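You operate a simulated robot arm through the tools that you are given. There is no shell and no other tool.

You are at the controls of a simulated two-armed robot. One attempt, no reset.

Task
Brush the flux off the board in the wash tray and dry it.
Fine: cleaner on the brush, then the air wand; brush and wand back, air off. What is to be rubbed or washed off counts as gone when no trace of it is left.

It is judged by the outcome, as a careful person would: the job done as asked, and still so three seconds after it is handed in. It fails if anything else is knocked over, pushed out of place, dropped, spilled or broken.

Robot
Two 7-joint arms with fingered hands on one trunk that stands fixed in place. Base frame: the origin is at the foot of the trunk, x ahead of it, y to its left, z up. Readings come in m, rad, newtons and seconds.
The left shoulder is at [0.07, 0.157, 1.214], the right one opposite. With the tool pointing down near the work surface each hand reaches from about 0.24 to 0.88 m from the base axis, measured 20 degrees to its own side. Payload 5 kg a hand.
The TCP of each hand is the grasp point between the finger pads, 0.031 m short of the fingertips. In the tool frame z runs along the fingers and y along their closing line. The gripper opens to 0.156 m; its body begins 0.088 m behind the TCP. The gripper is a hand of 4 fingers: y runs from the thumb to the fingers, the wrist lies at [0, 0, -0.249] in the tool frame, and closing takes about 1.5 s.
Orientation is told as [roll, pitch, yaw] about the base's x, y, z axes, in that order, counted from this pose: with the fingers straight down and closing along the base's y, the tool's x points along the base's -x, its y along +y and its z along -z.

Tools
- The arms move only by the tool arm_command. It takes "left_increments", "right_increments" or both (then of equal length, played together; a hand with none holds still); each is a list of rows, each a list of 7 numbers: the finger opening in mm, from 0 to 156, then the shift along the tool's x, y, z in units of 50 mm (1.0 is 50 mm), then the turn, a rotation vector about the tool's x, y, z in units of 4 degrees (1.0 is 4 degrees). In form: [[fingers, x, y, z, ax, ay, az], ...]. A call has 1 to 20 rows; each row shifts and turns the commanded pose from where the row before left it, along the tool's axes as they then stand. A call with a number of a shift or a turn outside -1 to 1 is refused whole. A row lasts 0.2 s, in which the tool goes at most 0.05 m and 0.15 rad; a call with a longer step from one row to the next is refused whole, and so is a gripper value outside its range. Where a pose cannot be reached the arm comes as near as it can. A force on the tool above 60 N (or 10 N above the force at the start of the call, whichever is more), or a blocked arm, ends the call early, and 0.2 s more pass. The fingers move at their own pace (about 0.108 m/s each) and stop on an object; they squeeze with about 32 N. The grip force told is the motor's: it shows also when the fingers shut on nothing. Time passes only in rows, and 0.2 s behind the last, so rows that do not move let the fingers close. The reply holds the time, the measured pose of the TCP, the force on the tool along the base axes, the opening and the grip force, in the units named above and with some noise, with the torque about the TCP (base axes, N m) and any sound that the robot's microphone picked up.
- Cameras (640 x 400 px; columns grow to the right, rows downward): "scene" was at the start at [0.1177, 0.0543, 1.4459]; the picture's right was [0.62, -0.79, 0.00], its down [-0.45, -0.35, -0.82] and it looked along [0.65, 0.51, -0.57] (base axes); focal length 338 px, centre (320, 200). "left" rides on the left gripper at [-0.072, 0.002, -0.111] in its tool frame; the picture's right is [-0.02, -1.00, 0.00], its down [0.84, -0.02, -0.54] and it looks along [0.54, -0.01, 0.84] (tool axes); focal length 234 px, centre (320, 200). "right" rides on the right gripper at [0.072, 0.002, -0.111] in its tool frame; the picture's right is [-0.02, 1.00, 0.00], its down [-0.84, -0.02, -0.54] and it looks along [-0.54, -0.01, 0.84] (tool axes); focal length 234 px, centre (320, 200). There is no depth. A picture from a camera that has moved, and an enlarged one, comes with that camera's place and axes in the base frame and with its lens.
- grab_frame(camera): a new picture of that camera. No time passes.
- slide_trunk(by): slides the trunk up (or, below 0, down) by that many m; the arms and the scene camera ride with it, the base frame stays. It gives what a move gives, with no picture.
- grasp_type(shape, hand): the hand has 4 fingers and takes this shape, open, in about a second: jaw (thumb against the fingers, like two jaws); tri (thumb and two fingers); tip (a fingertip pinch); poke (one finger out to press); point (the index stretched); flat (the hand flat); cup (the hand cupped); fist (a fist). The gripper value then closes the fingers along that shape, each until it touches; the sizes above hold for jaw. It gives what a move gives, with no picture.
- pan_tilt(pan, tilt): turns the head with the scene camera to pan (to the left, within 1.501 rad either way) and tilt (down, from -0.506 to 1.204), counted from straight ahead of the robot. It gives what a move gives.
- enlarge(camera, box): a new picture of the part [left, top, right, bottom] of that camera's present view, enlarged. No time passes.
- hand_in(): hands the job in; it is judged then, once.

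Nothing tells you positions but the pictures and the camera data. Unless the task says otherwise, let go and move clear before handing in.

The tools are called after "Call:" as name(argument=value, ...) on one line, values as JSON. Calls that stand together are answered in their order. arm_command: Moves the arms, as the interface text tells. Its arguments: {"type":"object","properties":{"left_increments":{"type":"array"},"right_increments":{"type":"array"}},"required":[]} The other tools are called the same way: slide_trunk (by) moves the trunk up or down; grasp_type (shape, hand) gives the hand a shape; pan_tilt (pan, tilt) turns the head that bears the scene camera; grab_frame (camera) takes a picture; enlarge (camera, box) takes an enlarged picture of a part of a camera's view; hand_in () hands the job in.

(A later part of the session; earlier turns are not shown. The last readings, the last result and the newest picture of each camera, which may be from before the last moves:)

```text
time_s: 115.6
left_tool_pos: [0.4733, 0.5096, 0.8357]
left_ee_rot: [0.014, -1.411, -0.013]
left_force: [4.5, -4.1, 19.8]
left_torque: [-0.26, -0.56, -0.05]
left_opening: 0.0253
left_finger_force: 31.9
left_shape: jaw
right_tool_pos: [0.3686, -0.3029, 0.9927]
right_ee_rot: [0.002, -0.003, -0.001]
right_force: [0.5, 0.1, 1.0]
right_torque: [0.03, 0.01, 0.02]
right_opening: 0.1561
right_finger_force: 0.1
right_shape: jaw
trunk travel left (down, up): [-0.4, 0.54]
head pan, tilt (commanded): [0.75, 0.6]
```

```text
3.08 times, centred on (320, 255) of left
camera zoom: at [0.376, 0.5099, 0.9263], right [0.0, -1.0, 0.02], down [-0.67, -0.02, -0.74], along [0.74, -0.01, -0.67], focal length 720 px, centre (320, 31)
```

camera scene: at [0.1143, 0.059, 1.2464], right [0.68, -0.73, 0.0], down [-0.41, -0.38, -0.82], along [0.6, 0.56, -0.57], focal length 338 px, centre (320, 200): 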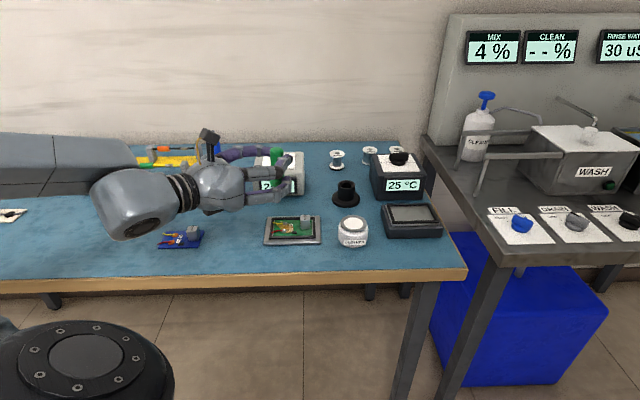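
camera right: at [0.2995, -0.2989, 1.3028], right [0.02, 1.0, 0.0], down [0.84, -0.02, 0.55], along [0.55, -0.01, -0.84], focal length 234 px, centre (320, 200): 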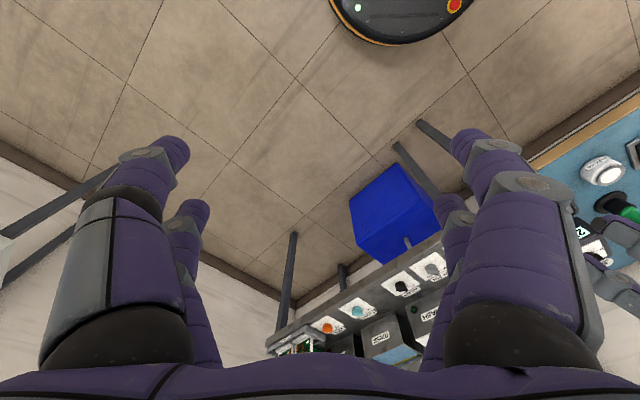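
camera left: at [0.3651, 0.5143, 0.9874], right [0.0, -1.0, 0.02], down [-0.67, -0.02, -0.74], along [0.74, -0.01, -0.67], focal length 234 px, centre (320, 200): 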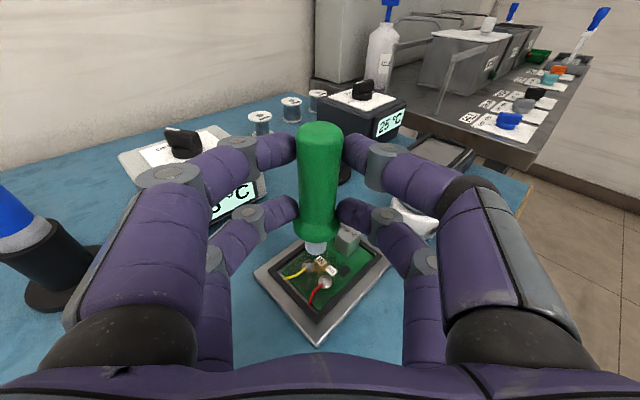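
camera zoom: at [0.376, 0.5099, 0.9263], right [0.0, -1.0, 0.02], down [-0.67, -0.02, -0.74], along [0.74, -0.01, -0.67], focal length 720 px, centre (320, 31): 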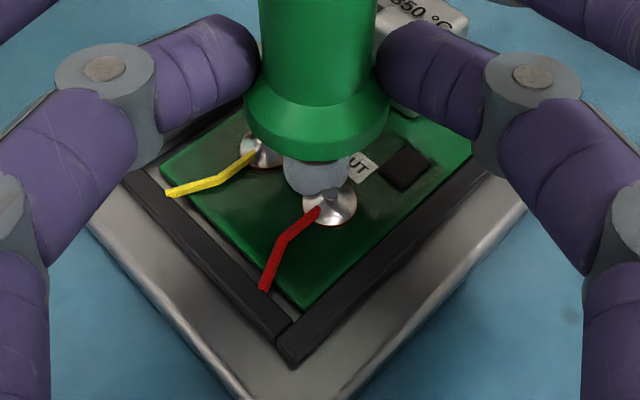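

Lifting the brush a little to inspect the board for any remaining trace.

Call:
arm_command(left_increments=[[5, -0.3, 0, -0.05, 0, 0, 0], [5, -0.5, 0, -0.08, 0, 0, 0], [5, -0.5, 0, -0.08, 0, 0, 0], [5, -0.4, 0.4, 0, 0, 0, 0], [5, 0, 0, 0, 0, 0, 0]])

Call:
enlarge(camera="left", box=[260, 230, 400, 350])

Call:
enlarge(camera="scene", box=[265, 208, 321, 243])

```text
time_s: 116.8
left_tool_pos: [0.4777, 0.5315, 0.9178]
left_ee_rot: [0.001, -1.409, 0.002]
left_force: [0.3, 0.1, -0.3]
left_torque: [0.01, 0.0, 0.01]
left_opening: 0.0258
left_finger_force: 31.8
left_shape: jaw
right_tool_pos: [0.3703, -0.3004, 0.9912]
right_ee_rot: [-0.001, -0.002, -0.001]
right_force: [-0.6, 0.7, -0.5]
right_torque: [0.0, -0.02, -0.02]
right_opening: 0.1558
right_finger_force: 0.1
right_shape: jaw
trunk travel left (down, up): [-0.4, 0.54]
head pan, tilt (commanded): [0.75, 0.6]
```

```text
3.33 times, centred on (330, 290) of left
camera zoom: at [0.38, 0.5316, 1.0098], right [0.0, -1.0, 0.02], down [-0.67, -0.02, -0.74], along [0.74, -0.01, -0.67], focal length 781 px, centre (287, -100)
```

zoom: 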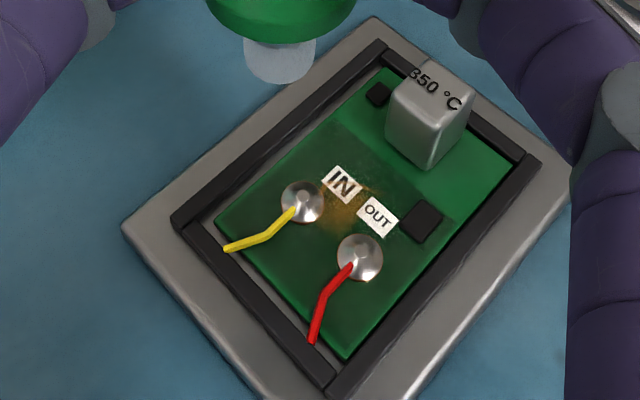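

```text
11.43 times, centred on (293, 226) of scene
camera zoom: at [0.1129, 0.0604, 1.2465], right [0.68, -0.73, 0.0], down [-0.41, -0.39, -0.82], along [0.6, 0.56, -0.57], focal length 3860 px, centre (629, -91)
```

zoom: 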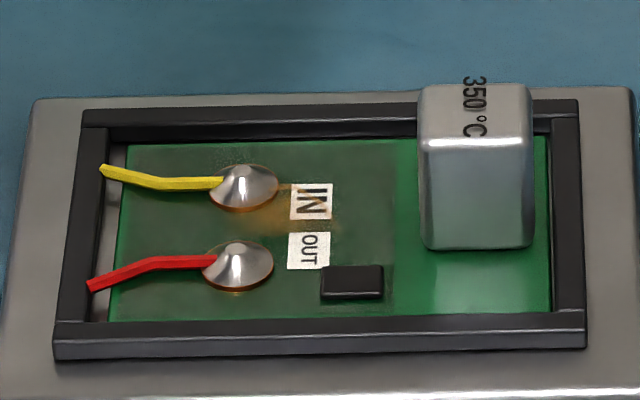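

A faint trace is left between IN/OUT and the joints, mostly a few mm farther out than my strokes went. Brushing again there, shifted +4 mm in x.

Call:
arm_command(left_increments=[[5, 0.495, -0.157, 0.104, 0, 0, 0], [5, 0.495, -0.157, 0.104, 0, 0, 0], [5, 0.495, -0.157, 0.104, 0, 0, 0], [5, 0.06, 0, 0.01, 0, 0, 0], [5, 0.06, 0, 0.01, 0, 0, 0], [5, 0, 0, 0, 0, 0, 0]])

Call:
enlarge(camera="left", box=[250, 190, 390, 320])

```text
time_s: 118.2
left_tool_pos: [0.4819, 0.506, 0.8381]
left_ee_rot: [0.002, -1.408, 0.0]
left_force: [0.2, -0.1, -0.4]
left_torque: [0.0, 0.01, 0.02]
left_opening: 0.0257
left_finger_force: 31.7
left_shape: jaw
right_tool_pos: [0.3706, -0.3016, 0.9913]
right_ee_rot: [0.0, -0.001, 0.001]
right_force: [0.3, -0.1, -0.8]
right_torque: [0.0, 0.01, 0.04]
right_opening: 0.1558
right_finger_force: 0.1
right_shape: jaw
trunk travel left (down, up): [-0.4, 0.54]
head pan, tilt (commanded): [0.75, 0.6]
```

```text
3.08 times, centred on (320, 255) of left
camera zoom: at [0.3837, 0.5075, 0.9287], right [0.0, -1.0, 0.02], down [-0.67, -0.02, -0.74], along [0.74, -0.01, -0.67], focal length 720 px, centre (320, 31)
```

zoom: 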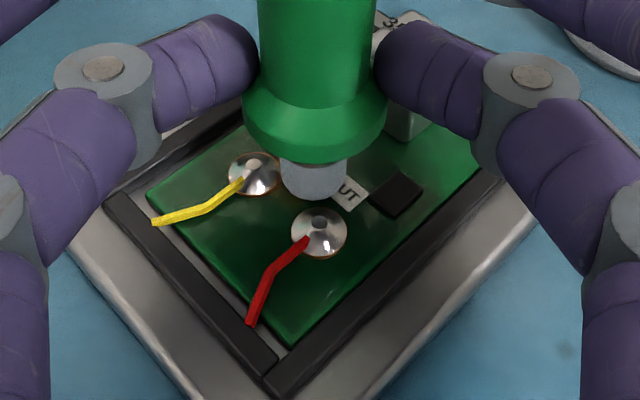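

Call:
arm_command(left_increments=[[5, 0.04, 0, 0.006, 0, 0, 0], [5, 0.03, 0, 0.005, 0, 0, 0], [5, 0, 0.07, 0, 0, 0, 0], [5, 0, -0.07, 0, 0, 0, 0], [5, 0, -0.07, 0, 0, 0, 0], [5, -0.012, 0.07, 0.07, 0, 0, 0], [5, -0.008, -0.07, 0.05, 0, 0, 0], [5, 0, 0.07, 0, 0, 0, 0], [5, 0, -0.07, 0, 0, 0, 0], [5, 0.012, 0.07, -0.07, 0, 0, 0], [5, 0.012, 0.0, -0.07, 0, 0, 0], [5, 0, -0.07, 0, 0, 0, 0], [5, 0, 0.1, 0, 0, 0, 0], [5, -0.01, -0.03, 0.06, 0, 0, 0], [5, 0, 0, 0, 0, 0, 0]])

Call:
arm_command(left_increments=[[5, -0.3, 0, -0.05, 0, 0, 0], [5, -0.5, 0, -0.08, 0, 0, 0], [5, -0.5, 0, -0.08, 0, 0, 0], [5, -0.4, 0.4, 0, 0, 0, 0], [5, 0, 0, 0, 0, 0, 0]])

Call:
enlarge(camera="left", box=[260, 230, 400, 350])

Call:
enlarge(camera="scene", box=[265, 208, 321, 243])

```text
time_s: 121.4
left_tool_pos: [0.4823, 0.5065, 0.835]
left_ee_rot: [0.006, -1.41, -0.005]
left_force: [-1.1, 0.7, 6.1]
left_torque: [0.02, -0.06, 0.0]
left_opening: 0.0254
left_finger_force: 32.1
left_shape: jaw
right_tool_pos: [0.3696, -0.3011, 0.9913]
right_ee_rot: [0.003, -0.001, -0.001]
right_force: [0.7, -0.4, -1.0]
right_torque: [-0.01, 0.03, -0.01]
right_opening: 0.1558
right_finger_force: 0.0
right_shape: jaw
trunk travel left (down, up): [-0.4, 0.54]
head pan, tilt (commanded): [0.75, 0.6]
```

```text
time_s: 122.6
left_tool_pos: [0.485, 0.5277, 0.9205]
left_ee_rot: [0.0, -1.408, 0.0]
left_force: [0.4, -0.5, -0.3]
left_torque: [-0.04, -0.01, -0.01]
left_opening: 0.0256
left_finger_force: 32.1
left_shape: jaw
right_tool_pos: [0.3706, -0.3009, 0.9912]
right_ee_rot: [-0.001, -0.003, 0.0]
right_force: [-0.4, -0.4, 0.4]
right_torque: [-0.02, 0.01, -0.03]
right_opening: 0.156
right_finger_force: 0.0
right_shape: jaw
trunk travel left (down, up): [-0.4, 0.54]
head pan, tilt (commanded): [0.75, 0.6]
```

```text
3.33 times, centred on (330, 290) of left
camera zoom: at [0.3877, 0.5295, 1.0117], right [0.0, -1.0, 0.02], down [-0.67, -0.02, -0.74], along [0.74, -0.01, -0.67], focal length 781 px, centre (287, -100)
```

zoom: 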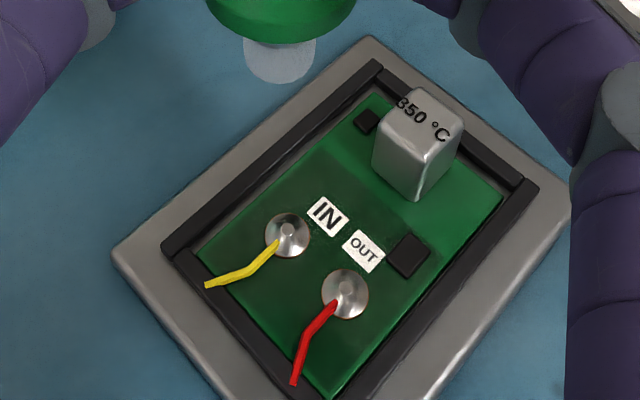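

```text
11.43 times, centred on (293, 226) of scene
camera zoom: at [0.1129, 0.0603, 1.2465], right [0.68, -0.73, 0.0], down [-0.41, -0.39, -0.82], along [0.6, 0.56, -0.57], focal length 3860 px, centre (629, -91)
```

zoom: 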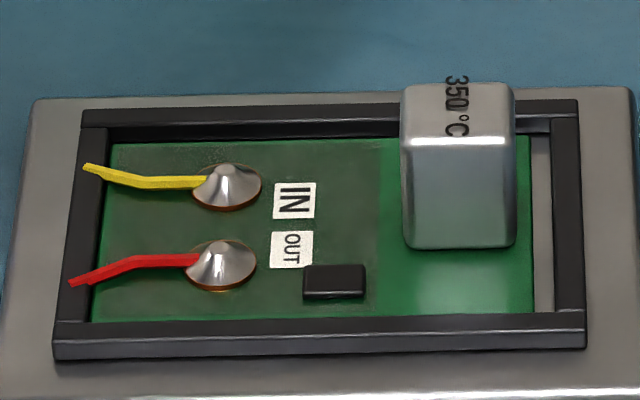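

The flux looks gone. I'll zoom harder to check for any faint trace, particularly around the joints and the upper-left corner.

Call:
enlarge(camera="left", box=[285, 275, 365, 350])

Call:
enlarge(camera="scene", box=[270, 216, 302, 238])

```text
5.33 times, centred on (325, 312) of left
camera zoom: at [0.3877, 0.5295, 1.0117], right [0.0, -1.0, 0.02], down [-0.67, -0.02, -0.74], along [0.74, -0.01, -0.67], focal length 1249 px, centre (293, -400)
```

zoom: 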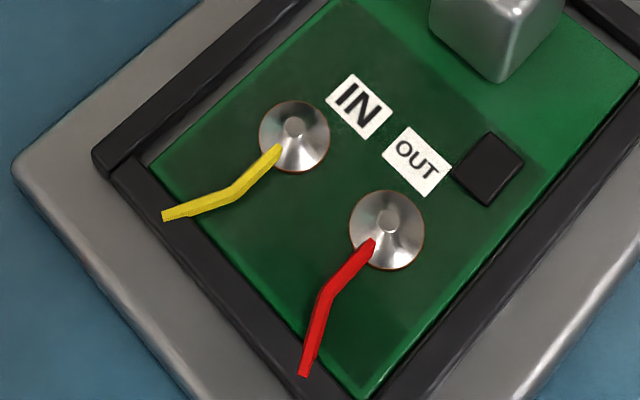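

```text
16.00 times, centred on (286, 227) of scene
camera zoom: at [0.1129, 0.0603, 1.2465], right [0.68, -0.73, 0.0], down [-0.41, -0.39, -0.82], along [0.6, 0.56, -0.57], focal length 5403 px, centre (864, -232)
```

zoom: 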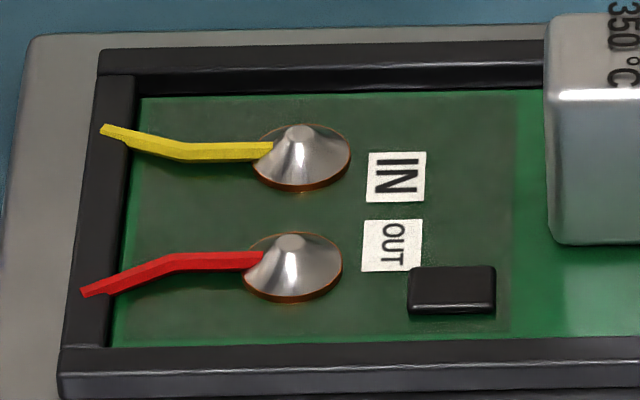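

Call:
enlarge(camera="scene", box=[274, 217, 290, 227])

Call:
enlarge(camera="scene", box=[284, 220, 300, 236])

Call:
enlarge(camera="left", box=[300, 280, 340, 320])

```text
16.00 times, centred on (282, 222) of scene
camera zoom: at [0.1129, 0.0603, 1.2465], right [0.68, -0.73, 0.0], down [-0.41, -0.39, -0.82], along [0.6, 0.56, -0.57], focal length 5403 px, centre (928, -152)
```

zoom: 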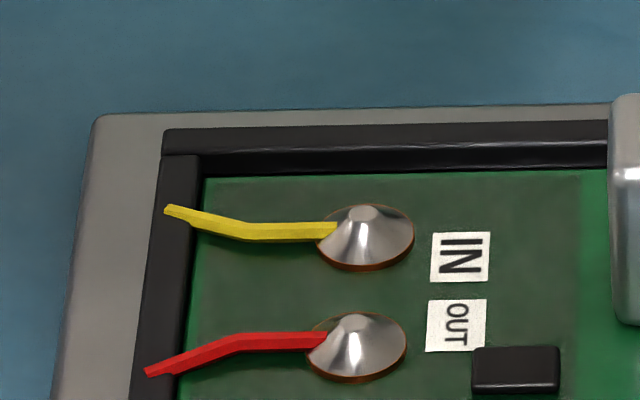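

```text
16.00 times, centred on (292, 228) of scene
camera zoom: at [0.1129, 0.0603, 1.2465], right [0.68, -0.73, 0.0], down [-0.41, -0.39, -0.82], along [0.6, 0.56, -0.57], focal length 5403 px, centre (768, -248)
```

zoom: 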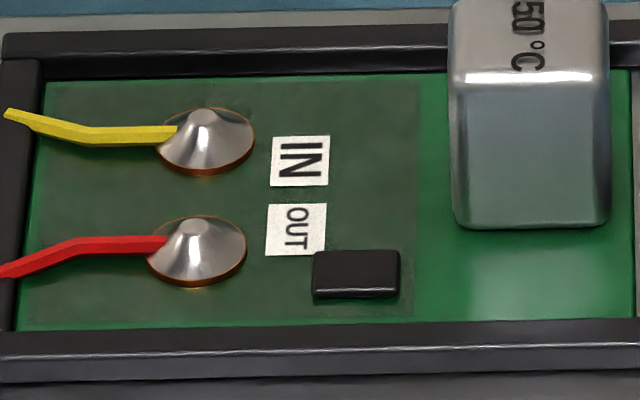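

```text
10.00 times, centred on (320, 300) of left
camera zoom: at [0.3877, 0.5295, 1.0117], right [0.0, -1.0, 0.02], down [-0.67, -0.02, -0.74], along [0.74, -0.01, -0.67], focal length 2342 px, centre (320, -800)
```

zoom: 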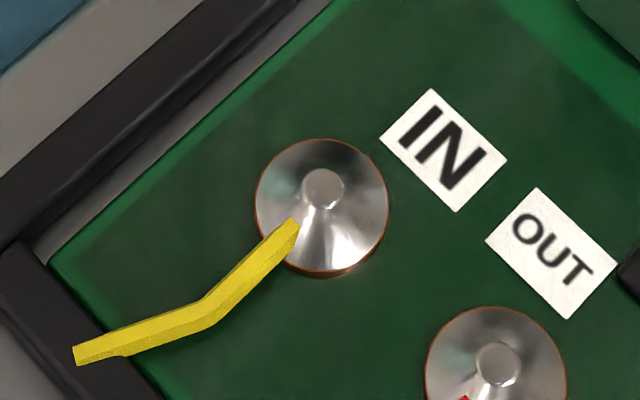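

The flux is completely gone (the thin orange rims are just copper pads) and the board is visibly wet. Now returning the brush to its stand: moving above it.

Call:
arm_command(left_increments=[[5, -0.232, -0.128, 0.672, 0, 0, 0], [5, -0.232, -0.128, 0.672, 0, 0, 0], [5, -0.232, -0.128, 0.672, 0, 0, 0], [5, -0.232, -0.128, 0.672, 0, 0, 0], [5, -0.232, -0.128, 0.672, 0, 0, 0], [5, 0, 0, 0, 0, 0, 0]])

Call:
enlarge(camera="left", box=[240, 180, 400, 340])

Call:
enlarge(camera="scene", box=[290, 80, 420, 220])

```text
time_s: 124.0
left_tool_pos: [0.6601, 0.4966, 0.9499]
left_ee_rot: [0.001, -1.411, -0.001]
left_force: [-0.9, -0.4, -0.7]
left_torque: [-0.04, 0.02, -0.04]
left_opening: 0.0255
left_finger_force: 31.8
left_shape: jaw
right_tool_pos: [0.3699, -0.3011, 0.992]
right_ee_rot: [0.001, -0.004, -0.001]
right_force: [-0.1, -0.5, 0.6]
right_torque: [0.01, -0.02, 0.0]
right_opening: 0.1557
right_finger_force: 0.1
right_shape: jaw
trunk travel left (down, up): [-0.4, 0.54]
head pan, tilt (commanded): [0.75, 0.6]
```

```text
2.50 times, centred on (320, 260) of left
camera zoom: at [0.563, 0.4974, 1.0405], right [0.0, -1.0, 0.02], down [-0.67, -0.02, -0.74], along [0.74, -0.01, -0.67], focal length 585 px, centre (320, 50)
```

zoom: 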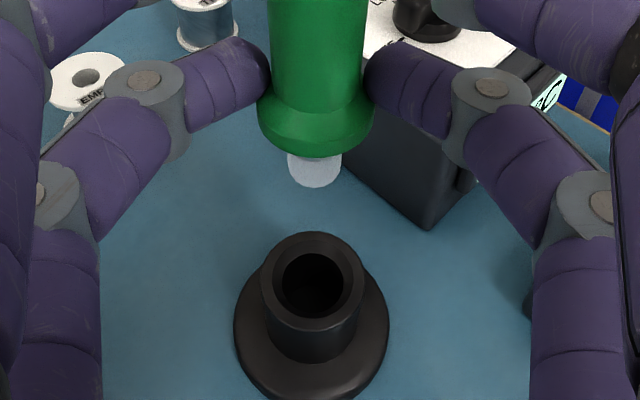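

```text
2.86 times, centred on (355, 150) of scene
camera zoom: at [0.112, 0.0603, 1.2466], right [0.68, -0.73, 0.0], down [-0.41, -0.39, -0.83], along [0.6, 0.56, -0.56], focal length 965 px, centre (220, 343)
```

zoom: 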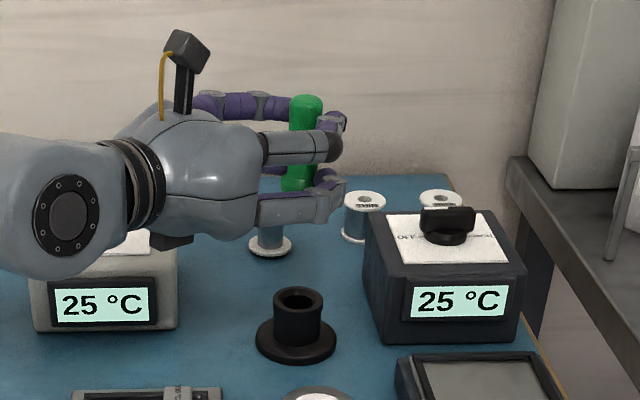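

Hole centre (0.681, 0.496); tip about 2–3 mm short of it in x. Correcting and lowering to just above the sleeve.

Call:
arm_command(left_increments=[[5, 0.392, 0, 0.081, 0, 0, 0], [5, 0.392, 0, 0.081, 0, 0, 0], [5, 0.392, 0, 0.081, 0, 0, 0], [5, 0, 0, 0, 0, 0, 0]])

Call:
enlarge(camera="left", box=[240, 180, 400, 340])

```text
time_s: 125.0
left_tool_pos: [0.6625, 0.495, 0.8919]
left_ee_rot: [0.006, -1.409, -0.006]
left_force: [1.2, 0.0, -1.2]
left_torque: [0.01, 0.0, 0.01]
left_opening: 0.0255
left_finger_force: 31.7
left_shape: jaw
right_tool_pos: [0.3704, -0.3018, 0.9915]
right_ee_rot: [0.002, -0.002, 0.001]
right_force: [0.5, 0.1, 0.3]
right_torque: [0.03, 0.02, 0.02]
right_opening: 0.1558
right_finger_force: 0.1
right_shape: jaw
trunk travel left (down, up): [-0.4, 0.54]
head pan, tilt (commanded): [0.75, 0.6]
```

```text
2.50 times, centred on (320, 260) of left
camera zoom: at [0.5647, 0.4954, 0.9831], right [0.0, -1.0, 0.02], down [-0.67, -0.02, -0.74], along [0.74, -0.01, -0.67], focal length 585 px, centre (320, 50)
```

zoom: 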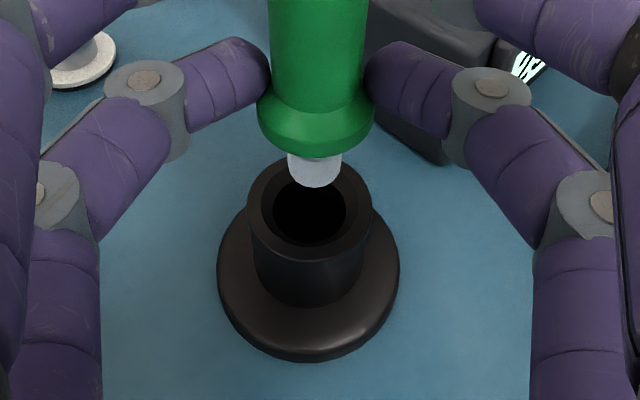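

Aligned to within 2 mm; nudging +1.5 mm in y and inserting slowly.

Call:
arm_command(left_increments=[[5, 0.2, 0.03, 0.033, 0, 0, 0], [5, 0.2, 0, 0.033, 0, 0, 0], [5, 0.2, 0, 0.033, 0, 0, 0], [5, 0, 0, 0, 0, 0, 0]])

Call:
enlarge(camera="left", box=[240, 180, 400, 340])

```text
time_s: 126.0
left_tool_pos: [0.6633, 0.494, 0.8596]
left_ee_rot: [0.004, -1.408, -0.005]
left_force: [-0.1, 0.7, 0.5]
left_torque: [0.0, 0.0, -0.01]
left_opening: 0.0256
left_finger_force: 32.0
left_shape: jaw
right_tool_pos: [0.3718, -0.3014, 0.99]
right_ee_rot: [0.0, -0.002, -0.002]
right_force: [-0.2, 0.0, 0.2]
right_torque: [0.02, 0.0, 0.01]
right_opening: 0.1556
right_finger_force: 0.2
right_shape: jaw
trunk travel left (down, up): [-0.4, 0.54]
head pan, tilt (commanded): [0.75, 0.6]
```

```text
2.50 times, centred on (320, 260) of left
camera zoom: at [0.5666, 0.4965, 0.9508], right [0.0, -1.0, 0.02], down [-0.67, -0.02, -0.74], along [0.74, -0.01, -0.67], focal length 585 px, centre (320, 50)
```

zoom: 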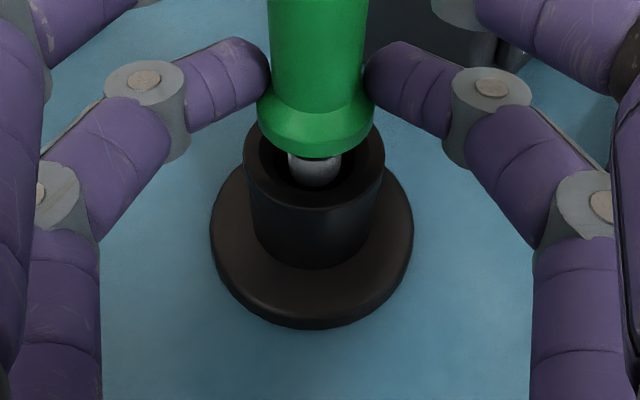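

The tip is inside the sleeve with no side force. Continuing down until the collar seats.

Call:
arm_command(left_increments=[[5, 0.12, 0, 0.02, 0, 0, 0], [5, 0.1, 0, 0.016, 0, 0, 0], [5, 0.04, 0, 0.006, 0, 0, 0], [5, 0, 0, 0, 0, 0, 0]])

Call:
enlarge(camera="left", box=[240, 180, 400, 340])

```text
time_s: 127.0
left_tool_pos: [0.6643, 0.4957, 0.847]
left_ee_rot: [0.003, -1.408, 0.0]
left_force: [0.1, 0.0, -0.4]
left_torque: [-0.02, 0.01, -0.03]
left_opening: 0.0253
left_finger_force: 32.0
left_shape: jaw
right_tool_pos: [0.3708, -0.3013, 0.9912]
right_ee_rot: [-0.001, -0.001, 0.001]
right_force: [0.6, 0.2, 0.6]
right_torque: [0.01, 0.02, 0.02]
right_opening: 0.1561
right_finger_force: 0.0
right_shape: jaw
trunk travel left (down, up): [-0.4, 0.54]
head pan, tilt (commanded): [0.75, 0.6]
```

```text
2.50 times, centred on (320, 260) of left
camera zoom: at [0.5663, 0.4973, 0.9376], right [0.0, -1.0, 0.02], down [-0.67, -0.02, -0.74], along [0.74, -0.01, -0.67], focal length 585 px, centre (320, 50)
```

zoom: 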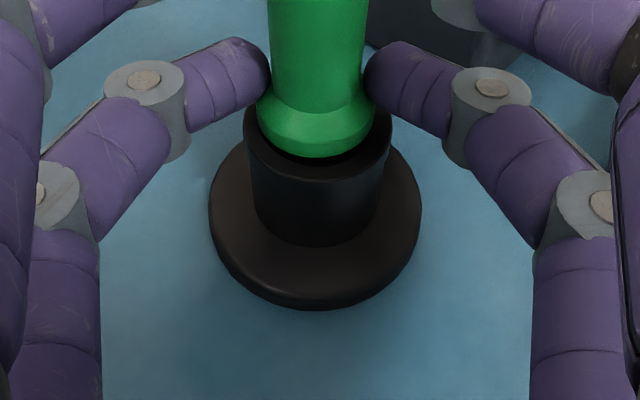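

Call:
arm_command(left_increments=[[5, 0.04, 0, 0.006, 0, 0, 0], [5, 0.04, 0, 0.006, 0, 0, 0], [5, 0, 0, 0, 0, 0, 0]])

Call:
enlarge(camera="left", box=[240, 180, 400, 340])

```text
time_s: 127.8
left_tool_pos: [0.663, 0.4962, 0.8447]
left_ee_rot: [0.006, -1.413, -0.005]
left_force: [1.1, 0.7, 4.6]
left_torque: [0.01, -0.2, -0.01]
left_opening: 0.0254
left_finger_force: 32.1
left_shape: jaw
right_tool_pos: [0.37, -0.3017, 0.9917]
right_ee_rot: [0.002, -0.002, 0.0]
right_force: [-0.3, -0.5, 0.2]
right_torque: [0.03, 0.01, 0.0]
right_opening: 0.1558
right_finger_force: 0.1
right_shape: jaw
trunk travel left (down, up): [-0.4, 0.54]
head pan, tilt (commanded): [0.75, 0.6]
```

```text
2.50 times, centred on (320, 260) of left
camera zoom: at [0.5662, 0.4976, 0.9348], right [0.0, -1.0, 0.02], down [-0.67, -0.02, -0.74], along [0.74, -0.01, -0.67], focal length 585 px, centre (320, 50)
```

zoom: 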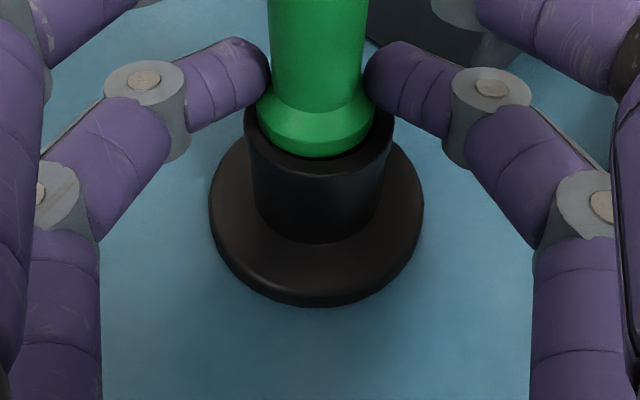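

The collar is seated (4.6 N upward). Releasing the brush.

Call:
arm_command(left_increments=[[60, 0, 0, 0, 0, 0, 0], [60, 0, 0, 0, 0, 0, 0], [60, 0, 0, 0, 0, 0, 0], [60, 0, 0, 0, 0, 0, 0], [60, 0, 0, 0, 0, 0, 0]])

Call:
grab_frame(camera="left")

Call:
enlarge(camera="left", box=[260, 100, 390, 300])

```text
time_s: 129.0
left_tool_pos: [0.6641, 0.496, 0.8434]
left_ee_rot: [0.002, -1.409, 0.001]
left_force: [1.1, 0.0, -1.0]
left_torque: [-0.02, -0.01, 0.0]
left_opening: 0.0597
left_finger_force: 0.1
left_shape: jaw
right_tool_pos: [0.3702, -0.3018, 0.992]
right_ee_rot: [0.0, 0.0, 0.0]
right_force: [0.6, -0.3, -1.1]
right_torque: [-0.02, 0.0, 0.01]
right_opening: 0.1557
right_finger_force: 0.0
right_shape: jaw
trunk travel left (down, up): [-0.4, 0.54]
head pan, tilt (commanded): [0.75, 0.6]
```

```text
taken
camera left: at [0.5662, 0.4978, 0.9336], right [0.0, -1.0, 0.02], down [-0.67, -0.02, -0.74], along [0.74, -0.01, -0.67], focal length 234 px, centre (320, 200)
```

left: 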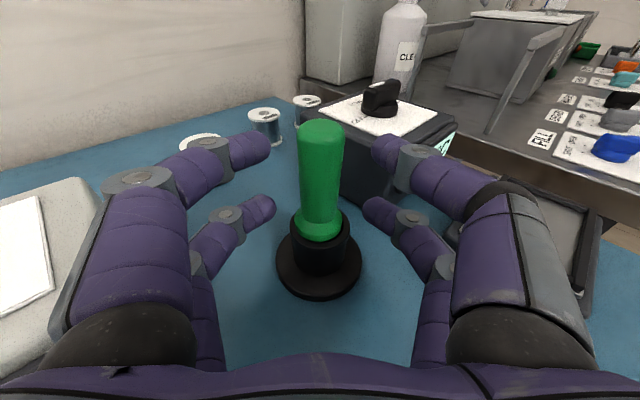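

```text
2.00 times, centred on (325, 200) of left
camera zoom: at [0.5662, 0.4978, 0.9336], right [0.0, -1.0, 0.02], down [-0.67, -0.02, -0.74], along [0.74, -0.01, -0.67], focal length 468 px, centre (310, 200)
```

zoom: 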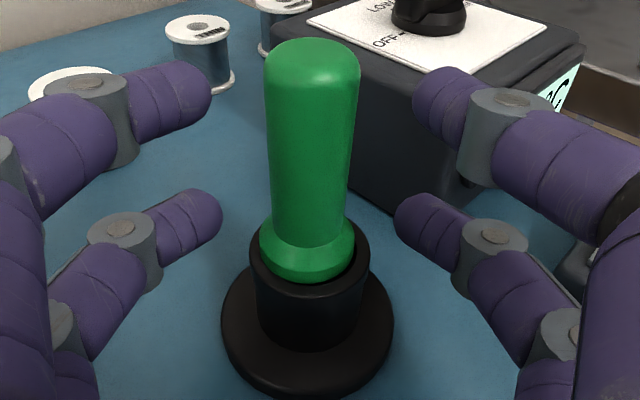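

The brush stands back in its holder. Rising clear; next I'll take a close look at the blue tool, the likely air wand, from above in front of it.

Call:
arm_command(left_increments=[[60, -0.5, 0, -0.08, 0, 0, 0], [60, -0.8, 0, -0.13, 0, 0, 0], [60, -0.8, 0, -0.13, 0, 0, 0], [60, -0.9, 0, -0.15, 0, 0, 0], [60, -0.9, 0, -0.15, 0, 0, 0], [60, 0, 0, 0, 0, 0, 0]])

Call:
arm_command(left_increments=[[60, 0.1, 0.2, -0.6, -0.95, 0, -0.154], [60, 0, 0, 0, -0.95, 0, -0.154], [60, 0, 0, 0, -0.95, 0, -0.154], [60, 0, 0, 0, -0.95, 0, -0.154], [60, 0, 0, 0, -0.95, 0, -0.154], [60, 0, 0, 0, -0.95, 0, -0.154], [60, 0, 0, 0, -0.95, 0, -0.154], [60, 0, 0, 0, -0.95, 0, -0.154], [60, 0, 0, 0, -0.95, 0, -0.154], [60, 0, 0, 0, -0.95, 0, -0.154], [60, 0, 0, 0, -0.95, 0, -0.154], [60, 0, 0, 0, 0, 0, 0]])

Call:
grab_frame(camera="left")

Call:
grab_frame(camera="scene")

```text
time_s: 130.4
left_tool_pos: [0.6645, 0.496, 1.043]
left_ee_rot: [-0.001, -1.407, 0.002]
left_force: [-0.5, 0.1, 0.9]
left_torque: [0.03, 0.01, -0.04]
left_opening: 0.0597
left_finger_force: 0.1
left_shape: jaw
right_tool_pos: [0.3709, -0.3017, 0.9917]
right_ee_rot: [0.0, -0.002, 0.001]
right_force: [0.2, 0.1, 0.0]
right_torque: [-0.04, -0.04, 0.03]
right_opening: 0.1558
right_finger_force: 0.1
right_shape: jaw
trunk travel left (down, up): [-0.4, 0.54]
head pan, tilt (commanded): [0.75, 0.6]
```

```text
time_s: 133.0
left_tool_pos: [0.6336, 0.5068, 1.0409]
left_ee_rot: [0.001, -1.407, 0.74]
left_force: [0.2, -0.3, 0.2]
left_torque: [-0.01, 0.02, 0.02]
left_opening: 0.0597
left_finger_force: 0.1
left_shape: jaw
right_tool_pos: [0.3712, -0.3016, 0.9912]
right_ee_rot: [0.001, -0.003, 0.0]
right_force: [-0.3, 0.1, 0.4]
right_torque: [0.0, -0.05, 0.01]
right_opening: 0.1559
right_finger_force: 0.1
right_shape: jaw
trunk travel left (down, up): [-0.4, 0.54]
head pan, tilt (commanded): [0.75, 0.6]
```

```text
taken
camera left: at [0.5604, 0.4418, 1.1311], right [0.68, -0.74, 0.02], down [-0.48, -0.47, -0.74], along [0.55, 0.49, -0.67], focal length 234 px, centre (320, 200)
```

left: 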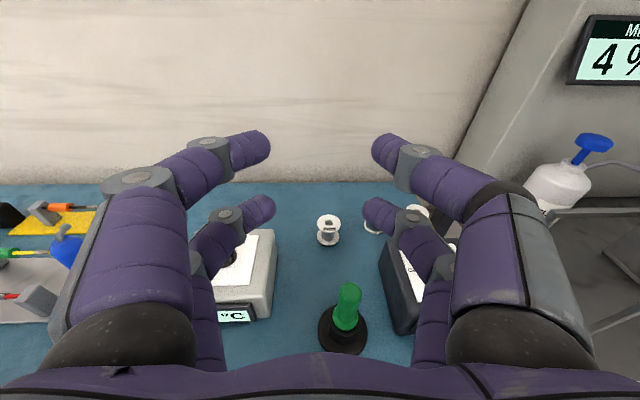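

```text
taken
camera scene: at [0.1125, 0.0603, 1.2465], right [0.68, -0.73, 0.0], down [-0.41, -0.39, -0.83], along [0.6, 0.56, -0.56], focal length 338 px, centre (320, 200)
```

scene: 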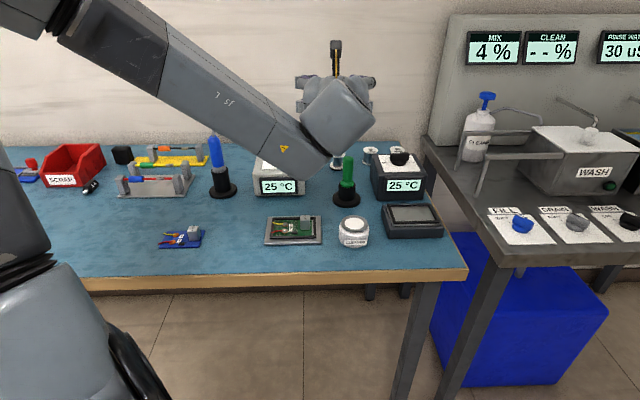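

Call:
arm_command(left_increments=[[60, 0.03, 0.864, -0.147, 0, 0, 0], [60, 0.03, 0.864, -0.147, 0, 0, 0], [60, 0.03, 0.864, -0.147, 0, 0, 0], [60, 0.03, 0.864, -0.147, 0, 0, 0], [60, 0.03, 0.864, -0.147, 0, 0, 0], [60, 0.03, 0.864, -0.147, 0, 0, 0], [60, 0.03, 0.864, -0.147, 0, 0, 0], [60, 0, 0, 0, 0, 0, 0]])

Call:
grab_frame(camera="left")

Call:
grab_frame(camera="scene")

```text
time_s: 134.8
left_tool_pos: [0.4096, 0.6978, 1.0338]
left_ee_rot: [0.005, -1.411, 0.736]
left_force: [0.0, 0.3, 0.0]
left_torque: [0.0, 0.05, 0.01]
left_opening: 0.0595
left_finger_force: 0.1
left_shape: jaw
left hand out of reach, approached as far as the arm can: row 7
right_tool_pos: [0.3705, -0.3011, 0.9907]
right_ee_rot: [0.003, -0.001, 0.0]
right_force: [0.3, 0.1, 1.1]
right_torque: [0.0, -0.03, 0.03]
right_opening: 0.1559
right_finger_force: 0.0
right_shape: jaw
trunk travel left (down, up): [-0.4, 0.54]
head pan, tilt (commanded): [0.75, 0.6]
```

```text
taken
camera left: at [0.3365, 0.6328, 1.124], right [0.68, -0.74, 0.02], down [-0.48, -0.47, -0.74], along [0.56, 0.49, -0.67], focal length 234 px, centre (320, 200)
```

left: 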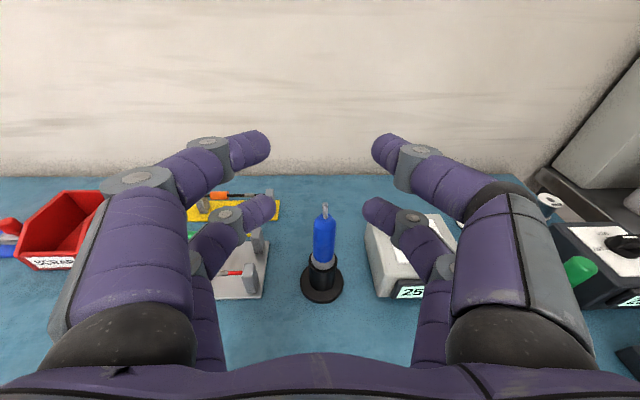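

```text
taken
camera scene: at [0.1133, 0.0596, 1.2465], right [0.68, -0.73, 0.0], down [-0.41, -0.38, -0.83], along [0.6, 0.56, -0.56], focal length 338 px, centre (320, 200)
```

scene: 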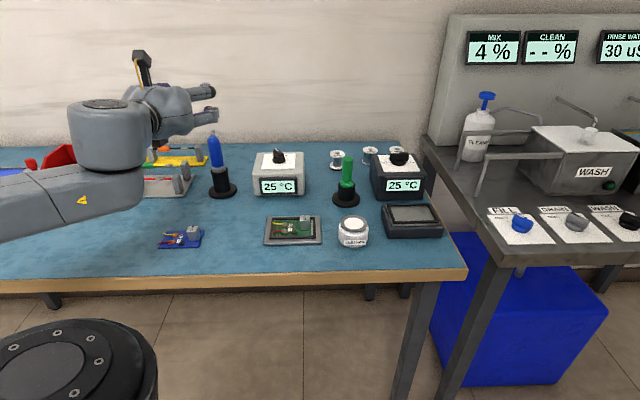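

Call:
enlarge(camera="left", box=[270, 190, 370, 310])

Call:
enlarge(camera="scene", box=[190, 120, 310, 210])

```text
3.33 times, centred on (320, 250) of left
camera zoom: at [0.3365, 0.6328, 1.124], right [0.68, -0.74, 0.02], down [-0.48, -0.47, -0.74], along [0.56, 0.49, -0.67], focal length 781 px, centre (320, 33)
```

zoom: 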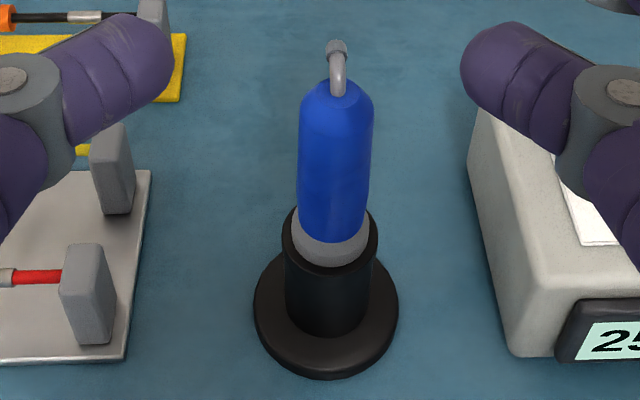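

```text
4.44 times, centred on (250, 165) of scene
camera zoom: at [0.1133, 0.0596, 1.2465], right [0.68, -0.73, 0.0], down [-0.41, -0.38, -0.83], along [0.6, 0.56, -0.56], focal length 1501 px, centre (631, 356)
```

zoom: 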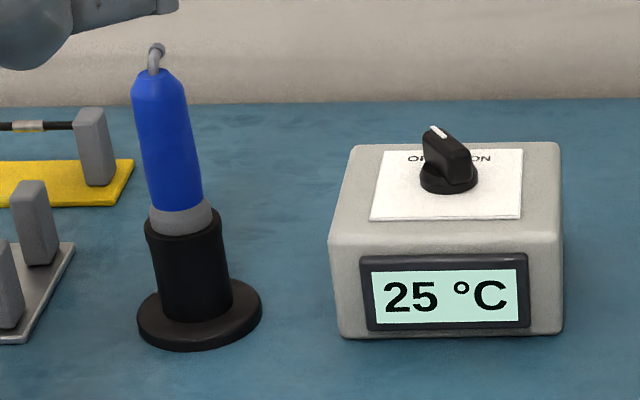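

The blue tool stands at about (0.486, 0.755), handle z 0.85–0.92; its top tube ends in a fitting like an air-hose coupling. I'll bring the hand over it to lift it and look at its lower end.

Call:
arm_command(left_increments=[[60, -0.08, -0.06, 0.49, 0, 0, 0], [60, -0.08, -0.06, 0.49, 0, 0, 0], [60, -0.08, -0.06, 0.49, 0, 0, 0], [60, 0, 0, 0, 0, 0, 0]])

Call:
grab_frame(camera="left")

Call:
grab_frame(camera="scene")

```text
time_s: 135.8
left_tool_pos: [0.4714, 0.7424, 1.0357]
left_ee_rot: [-0.001, -1.411, 0.739]
left_force: [0.1, 0.5, -0.3]
left_torque: [0.0, 0.05, -0.01]
left_opening: 0.0597
left_finger_force: 0.0
left_shape: jaw
right_tool_pos: [0.3698, -0.3014, 0.9918]
right_ee_rot: [-0.001, -0.003, -0.001]
right_force: [0.4, -0.2, 0.2]
right_torque: [0.01, -0.02, 0.04]
right_opening: 0.1561
right_finger_force: 0.1
right_shape: jaw
trunk travel left (down, up): [-0.4, 0.54]
head pan, tilt (commanded): [0.75, 0.6]
```

```text
taken
camera left: at [0.3983, 0.6777, 1.1252], right [0.68, -0.74, 0.02], down [-0.48, -0.47, -0.74], along [0.56, 0.49, -0.67], focal length 234 px, centre (320, 200)
```

left: 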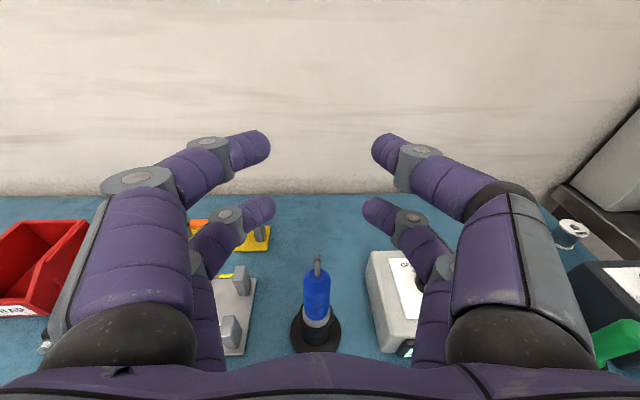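

```text
taken
camera scene: at [0.1121, 0.0599, 1.2466], right [0.68, -0.73, 0.0], down [-0.41, -0.39, -0.83], along [0.6, 0.56, -0.56], focal length 338 px, centre (320, 200)
```

scene: 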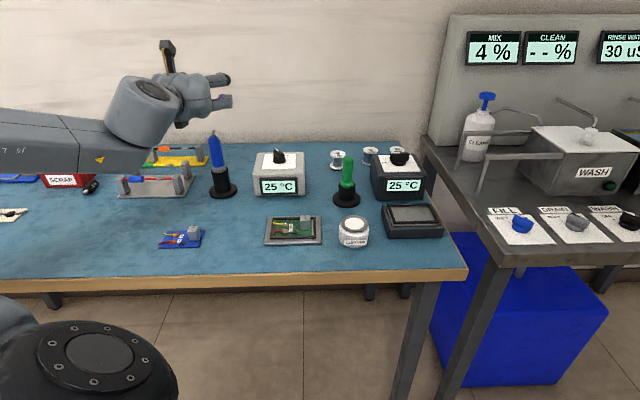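

Aligned. Descending onto the blue handle.

Call:
arm_command(left_increments=[[60, 0.592, 0, 0.096, 0, 0, 0], [60, 0.592, 0, 0.096, 0, 0, 0], [60, 0.592, 0, 0.096, 0, 0, 0], [60, 0.592, 0, 0.096, 0, 0, 0], [60, 0.592, 0, 0.096, 0, 0, 0], [60, 0, 0, 0, 0, 0, 0]])

Call:
grab_frame(camera="left")

Call:
grab_frame(camera="scene")

```text
time_s: 137.2
left_tool_pos: [0.472, 0.7416, 0.885]
left_ee_rot: [0.002, -1.409, 0.738]
left_force: [0.6, 0.0, 1.1]
left_torque: [-0.02, -0.01, 0.01]
left_opening: 0.0599
left_finger_force: 0.0
left_shape: jaw
right_tool_pos: [0.3705, -0.3012, 0.9915]
right_ee_rot: [0.002, -0.002, 0.001]
right_force: [-0.5, -0.4, 0.4]
right_torque: [-0.01, -0.05, 0.0]
right_opening: 0.1556
right_finger_force: 0.1
right_shape: jaw
trunk travel left (down, up): [-0.4, 0.54]
head pan, tilt (commanded): [0.75, 0.6]
```

```text
taken
camera left: at [0.3993, 0.6773, 0.9752], right [0.68, -0.74, 0.02], down [-0.48, -0.47, -0.74], along [0.56, 0.49, -0.67], focal length 234 px, centre (320, 200)
```

left: 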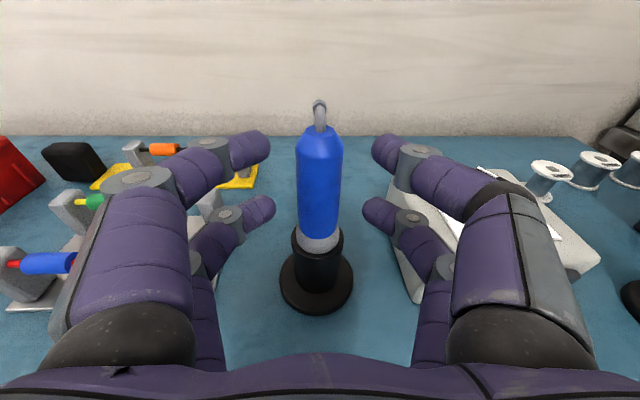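

```text
taken
camera scene: at [0.1124, 0.0598, 1.2466], right [0.68, -0.73, 0.0], down [-0.41, -0.39, -0.83], along [0.6, 0.56, -0.56], focal length 338 px, centre (320, 200)
```

scene: 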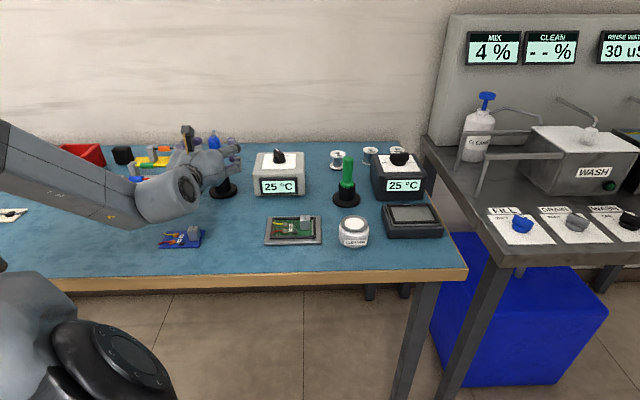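

Handle centred; gripping.

Call:
arm_command(left_increments=[[5, 0, 0, 0, 0, 0, 0], [5, 0, 0, 0, 0, 0, 0], [5, 0, 0, 0, 0, 0, 0], [5, 0, 0, 0, 0, 0, 0], [5, 0, 0, 0, 0, 0, 0], [5, 0, 0, 0, 0, 0, 0]])

Call:
grab_frame(camera="left")

```text
time_s: 138.6
left_tool_pos: [0.473, 0.742, 0.8838]
left_ee_rot: [0.001, -1.408, 0.738]
left_force: [-0.3, 0.1, -0.4]
left_torque: [-0.01, -0.03, 0.01]
left_opening: 0.0206
left_finger_force: 32.1
left_shape: jaw
right_tool_pos: [0.3709, -0.3012, 0.9918]
right_ee_rot: [0.0, -0.002, -0.001]
right_force: [0.6, -0.2, 0.1]
right_torque: [0.01, 0.0, -0.03]
right_opening: 0.1559
right_finger_force: 0.2
right_shape: jaw
trunk travel left (down, up): [-0.4, 0.54]
head pan, tilt (commanded): [0.75, 0.6]
```

```text
taken
camera left: at [0.3997, 0.6775, 0.975], right [0.68, -0.74, 0.02], down [-0.48, -0.47, -0.74], along [0.56, 0.49, -0.67], focal length 234 px, centre (320, 200)
```

left: 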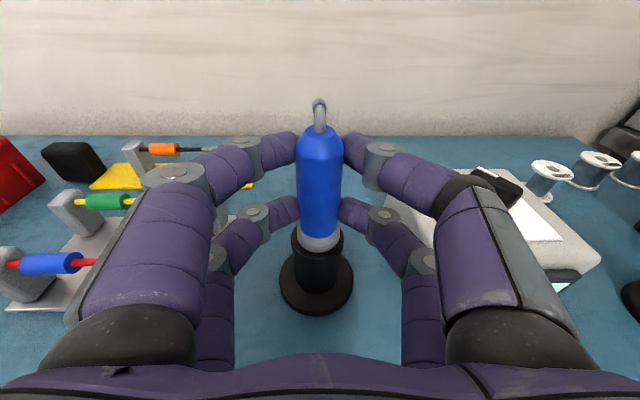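

Gripped. Lifting slowly to see the working end.

Call:
arm_command(left_increments=[[5, -0.3, 0, -0.048, 0, 0, 0], [5, -0.4, 0, -0.065, 0, 0, 0], [5, -0.4, 0, -0.065, 0, 0, 0], [5, -0.5, 0, -0.08, 0, 0, 0], [5, -0.6, 0, -0.097, 0, 0, 0], [5, 0, 0, 0, 0, 0, 0]])

Call:
grab_frame(camera="left")

Call:
enlarge(camera="left", box=[260, 190, 380, 350])

Call:
enlarge(camera="scene", box=[130, 90, 290, 220])

```text
time_s: 140.0
left_tool_pos: [0.4761, 0.7406, 0.9942]
left_ee_rot: [0.007, -1.406, 0.732]
left_force: [-0.1, 0.6, -0.9]
left_torque: [-0.02, 0.05, 0.02]
left_opening: 0.0205
left_finger_force: 31.7
left_shape: jaw
right_tool_pos: [0.3701, -0.3008, 0.9923]
right_ee_rot: [-0.001, -0.001, -0.003]
right_force: [0.8, 0.5, -0.7]
right_torque: [0.04, 0.01, 0.0]
right_opening: 0.1561
right_finger_force: 0.1
right_shape: jaw
trunk travel left (down, up): [-0.4, 0.54]
head pan, tilt (commanded): [0.75, 0.6]
```

```text
taken
camera left: at [0.4034, 0.6756, 1.0861], right [0.68, -0.74, 0.02], down [-0.48, -0.47, -0.74], along [0.55, 0.49, -0.67], focal length 234 px, centre (320, 200)
```

left: 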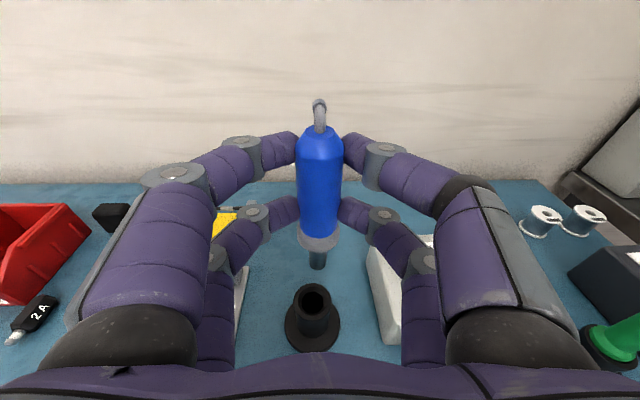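

```text
2.50 times, centred on (320, 270) of left
camera zoom: at [0.4034, 0.6756, 1.0861], right [0.68, -0.74, 0.02], down [-0.48, -0.47, -0.74], along [0.55, 0.49, -0.67], focal length 585 px, centre (320, 25)
```

zoom: 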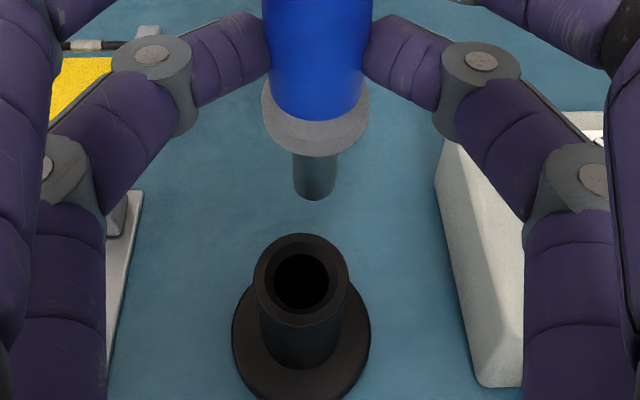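

```text
3.08 times, centred on (210, 155) of scene
camera zoom: at [0.1137, 0.06, 1.2464], right [0.68, -0.73, 0.0], down [-0.41, -0.39, -0.82], along [0.6, 0.56, -0.57], focal length 1039 px, centre (658, 338)
```

zoom: 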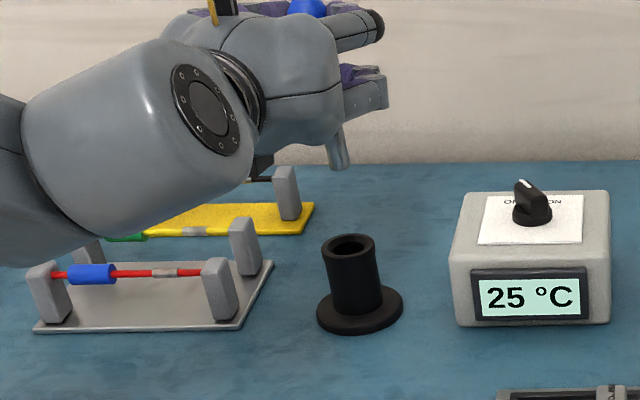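

The lower end is a blunt metal tube nozzle, so this is the air wand, and the OFF/ON box beside it is its supply. My left hand must also turn the knob, so I'll set the wand back, switch on, then take it again. First realigning over its hole (about 5 mm to the left) and lowering.

Call:
arm_command(left_increments=[[5, 0.3, 0.1, 0.048, 0, 0, 0], [5, 0.4, 0, 0.065, 0, 0, 0], [5, 0.3, 0, 0.048, 0, 0, 0], [5, 0, 0, 0, 0, 0, 0]])

Call:
enlarge(camera="left", box=[260, 190, 380, 350])

```text
time_s: 141.0
left_tool_pos: [0.4711, 0.7444, 0.9439]
left_ee_rot: [0.003, -1.409, 0.737]
left_force: [0.6, 0.1, -0.9]
left_torque: [-0.03, 0.01, -0.01]
left_opening: 0.0199
left_finger_force: 32.2
left_shape: jaw
right_tool_pos: [0.3716, -0.3011, 0.9912]
right_ee_rot: [0.0, -0.002, 0.001]
right_force: [0.4, -0.3, 0.1]
right_torque: [0.02, 0.0, -0.02]
right_opening: 0.156
right_finger_force: 0.1
right_shape: jaw
trunk travel left (down, up): [-0.4, 0.54]
head pan, tilt (commanded): [0.75, 0.6]
```

```text
2.50 times, centred on (320, 270) of left
camera zoom: at [0.3976, 0.6804, 1.035], right [0.68, -0.74, 0.02], down [-0.48, -0.47, -0.74], along [0.56, 0.49, -0.67], focal length 585 px, centre (320, 25)
```

zoom: 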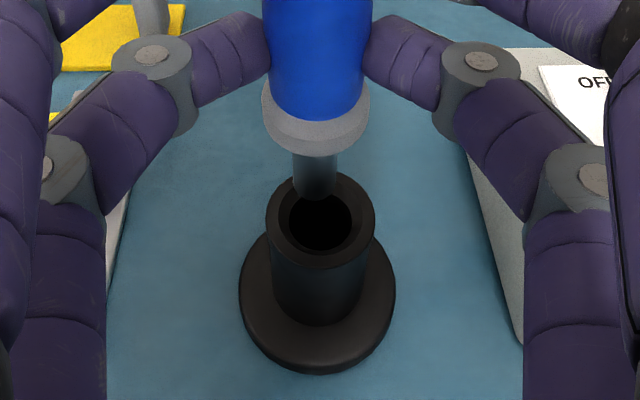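

Call:
arm_command(left_increments=[[5, 0.12, -0.04, 0.02, 0, 0, 0], [5, 0.12, 0, 0.02, 0, 0, 0], [5, 0, 0, 0, 0, 0, 0]])

Call:
enlarge(camera="left", box=[260, 190, 380, 350])

```text
time_s: 141.8
left_tool_pos: [0.4715, 0.743, 0.9334]
left_ee_rot: [0.003, -1.41, 0.736]
left_force: [-1.1, 0.2, -0.9]
left_torque: [-0.01, 0.04, -0.01]
left_opening: 0.0203
left_finger_force: 32.0
left_shape: jaw
right_tool_pos: [0.3698, -0.3013, 0.9916]
right_ee_rot: [-0.001, -0.001, -0.001]
right_force: [-0.3, -0.6, 0.0]
right_torque: [-0.01, 0.01, 0.01]
right_opening: 0.156
right_finger_force: 0.0
right_shape: jaw
trunk travel left (down, up): [-0.4, 0.54]
head pan, tilt (commanded): [0.75, 0.6]
```

```text
2.50 times, centred on (320, 270) of left
camera zoom: at [0.3988, 0.6787, 1.0225], right [0.68, -0.74, 0.02], down [-0.48, -0.47, -0.74], along [0.56, 0.49, -0.67], focal length 585 px, centre (320, 25)
```

zoom: 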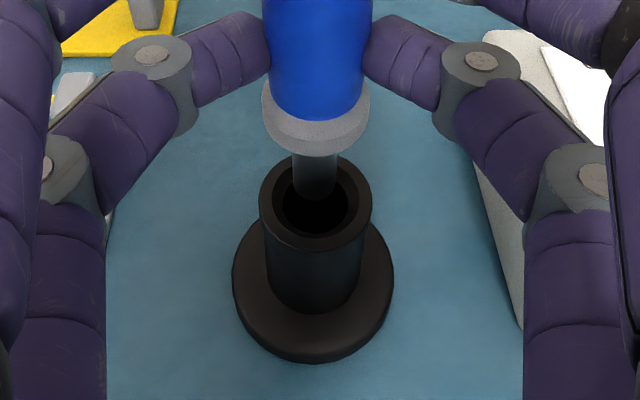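

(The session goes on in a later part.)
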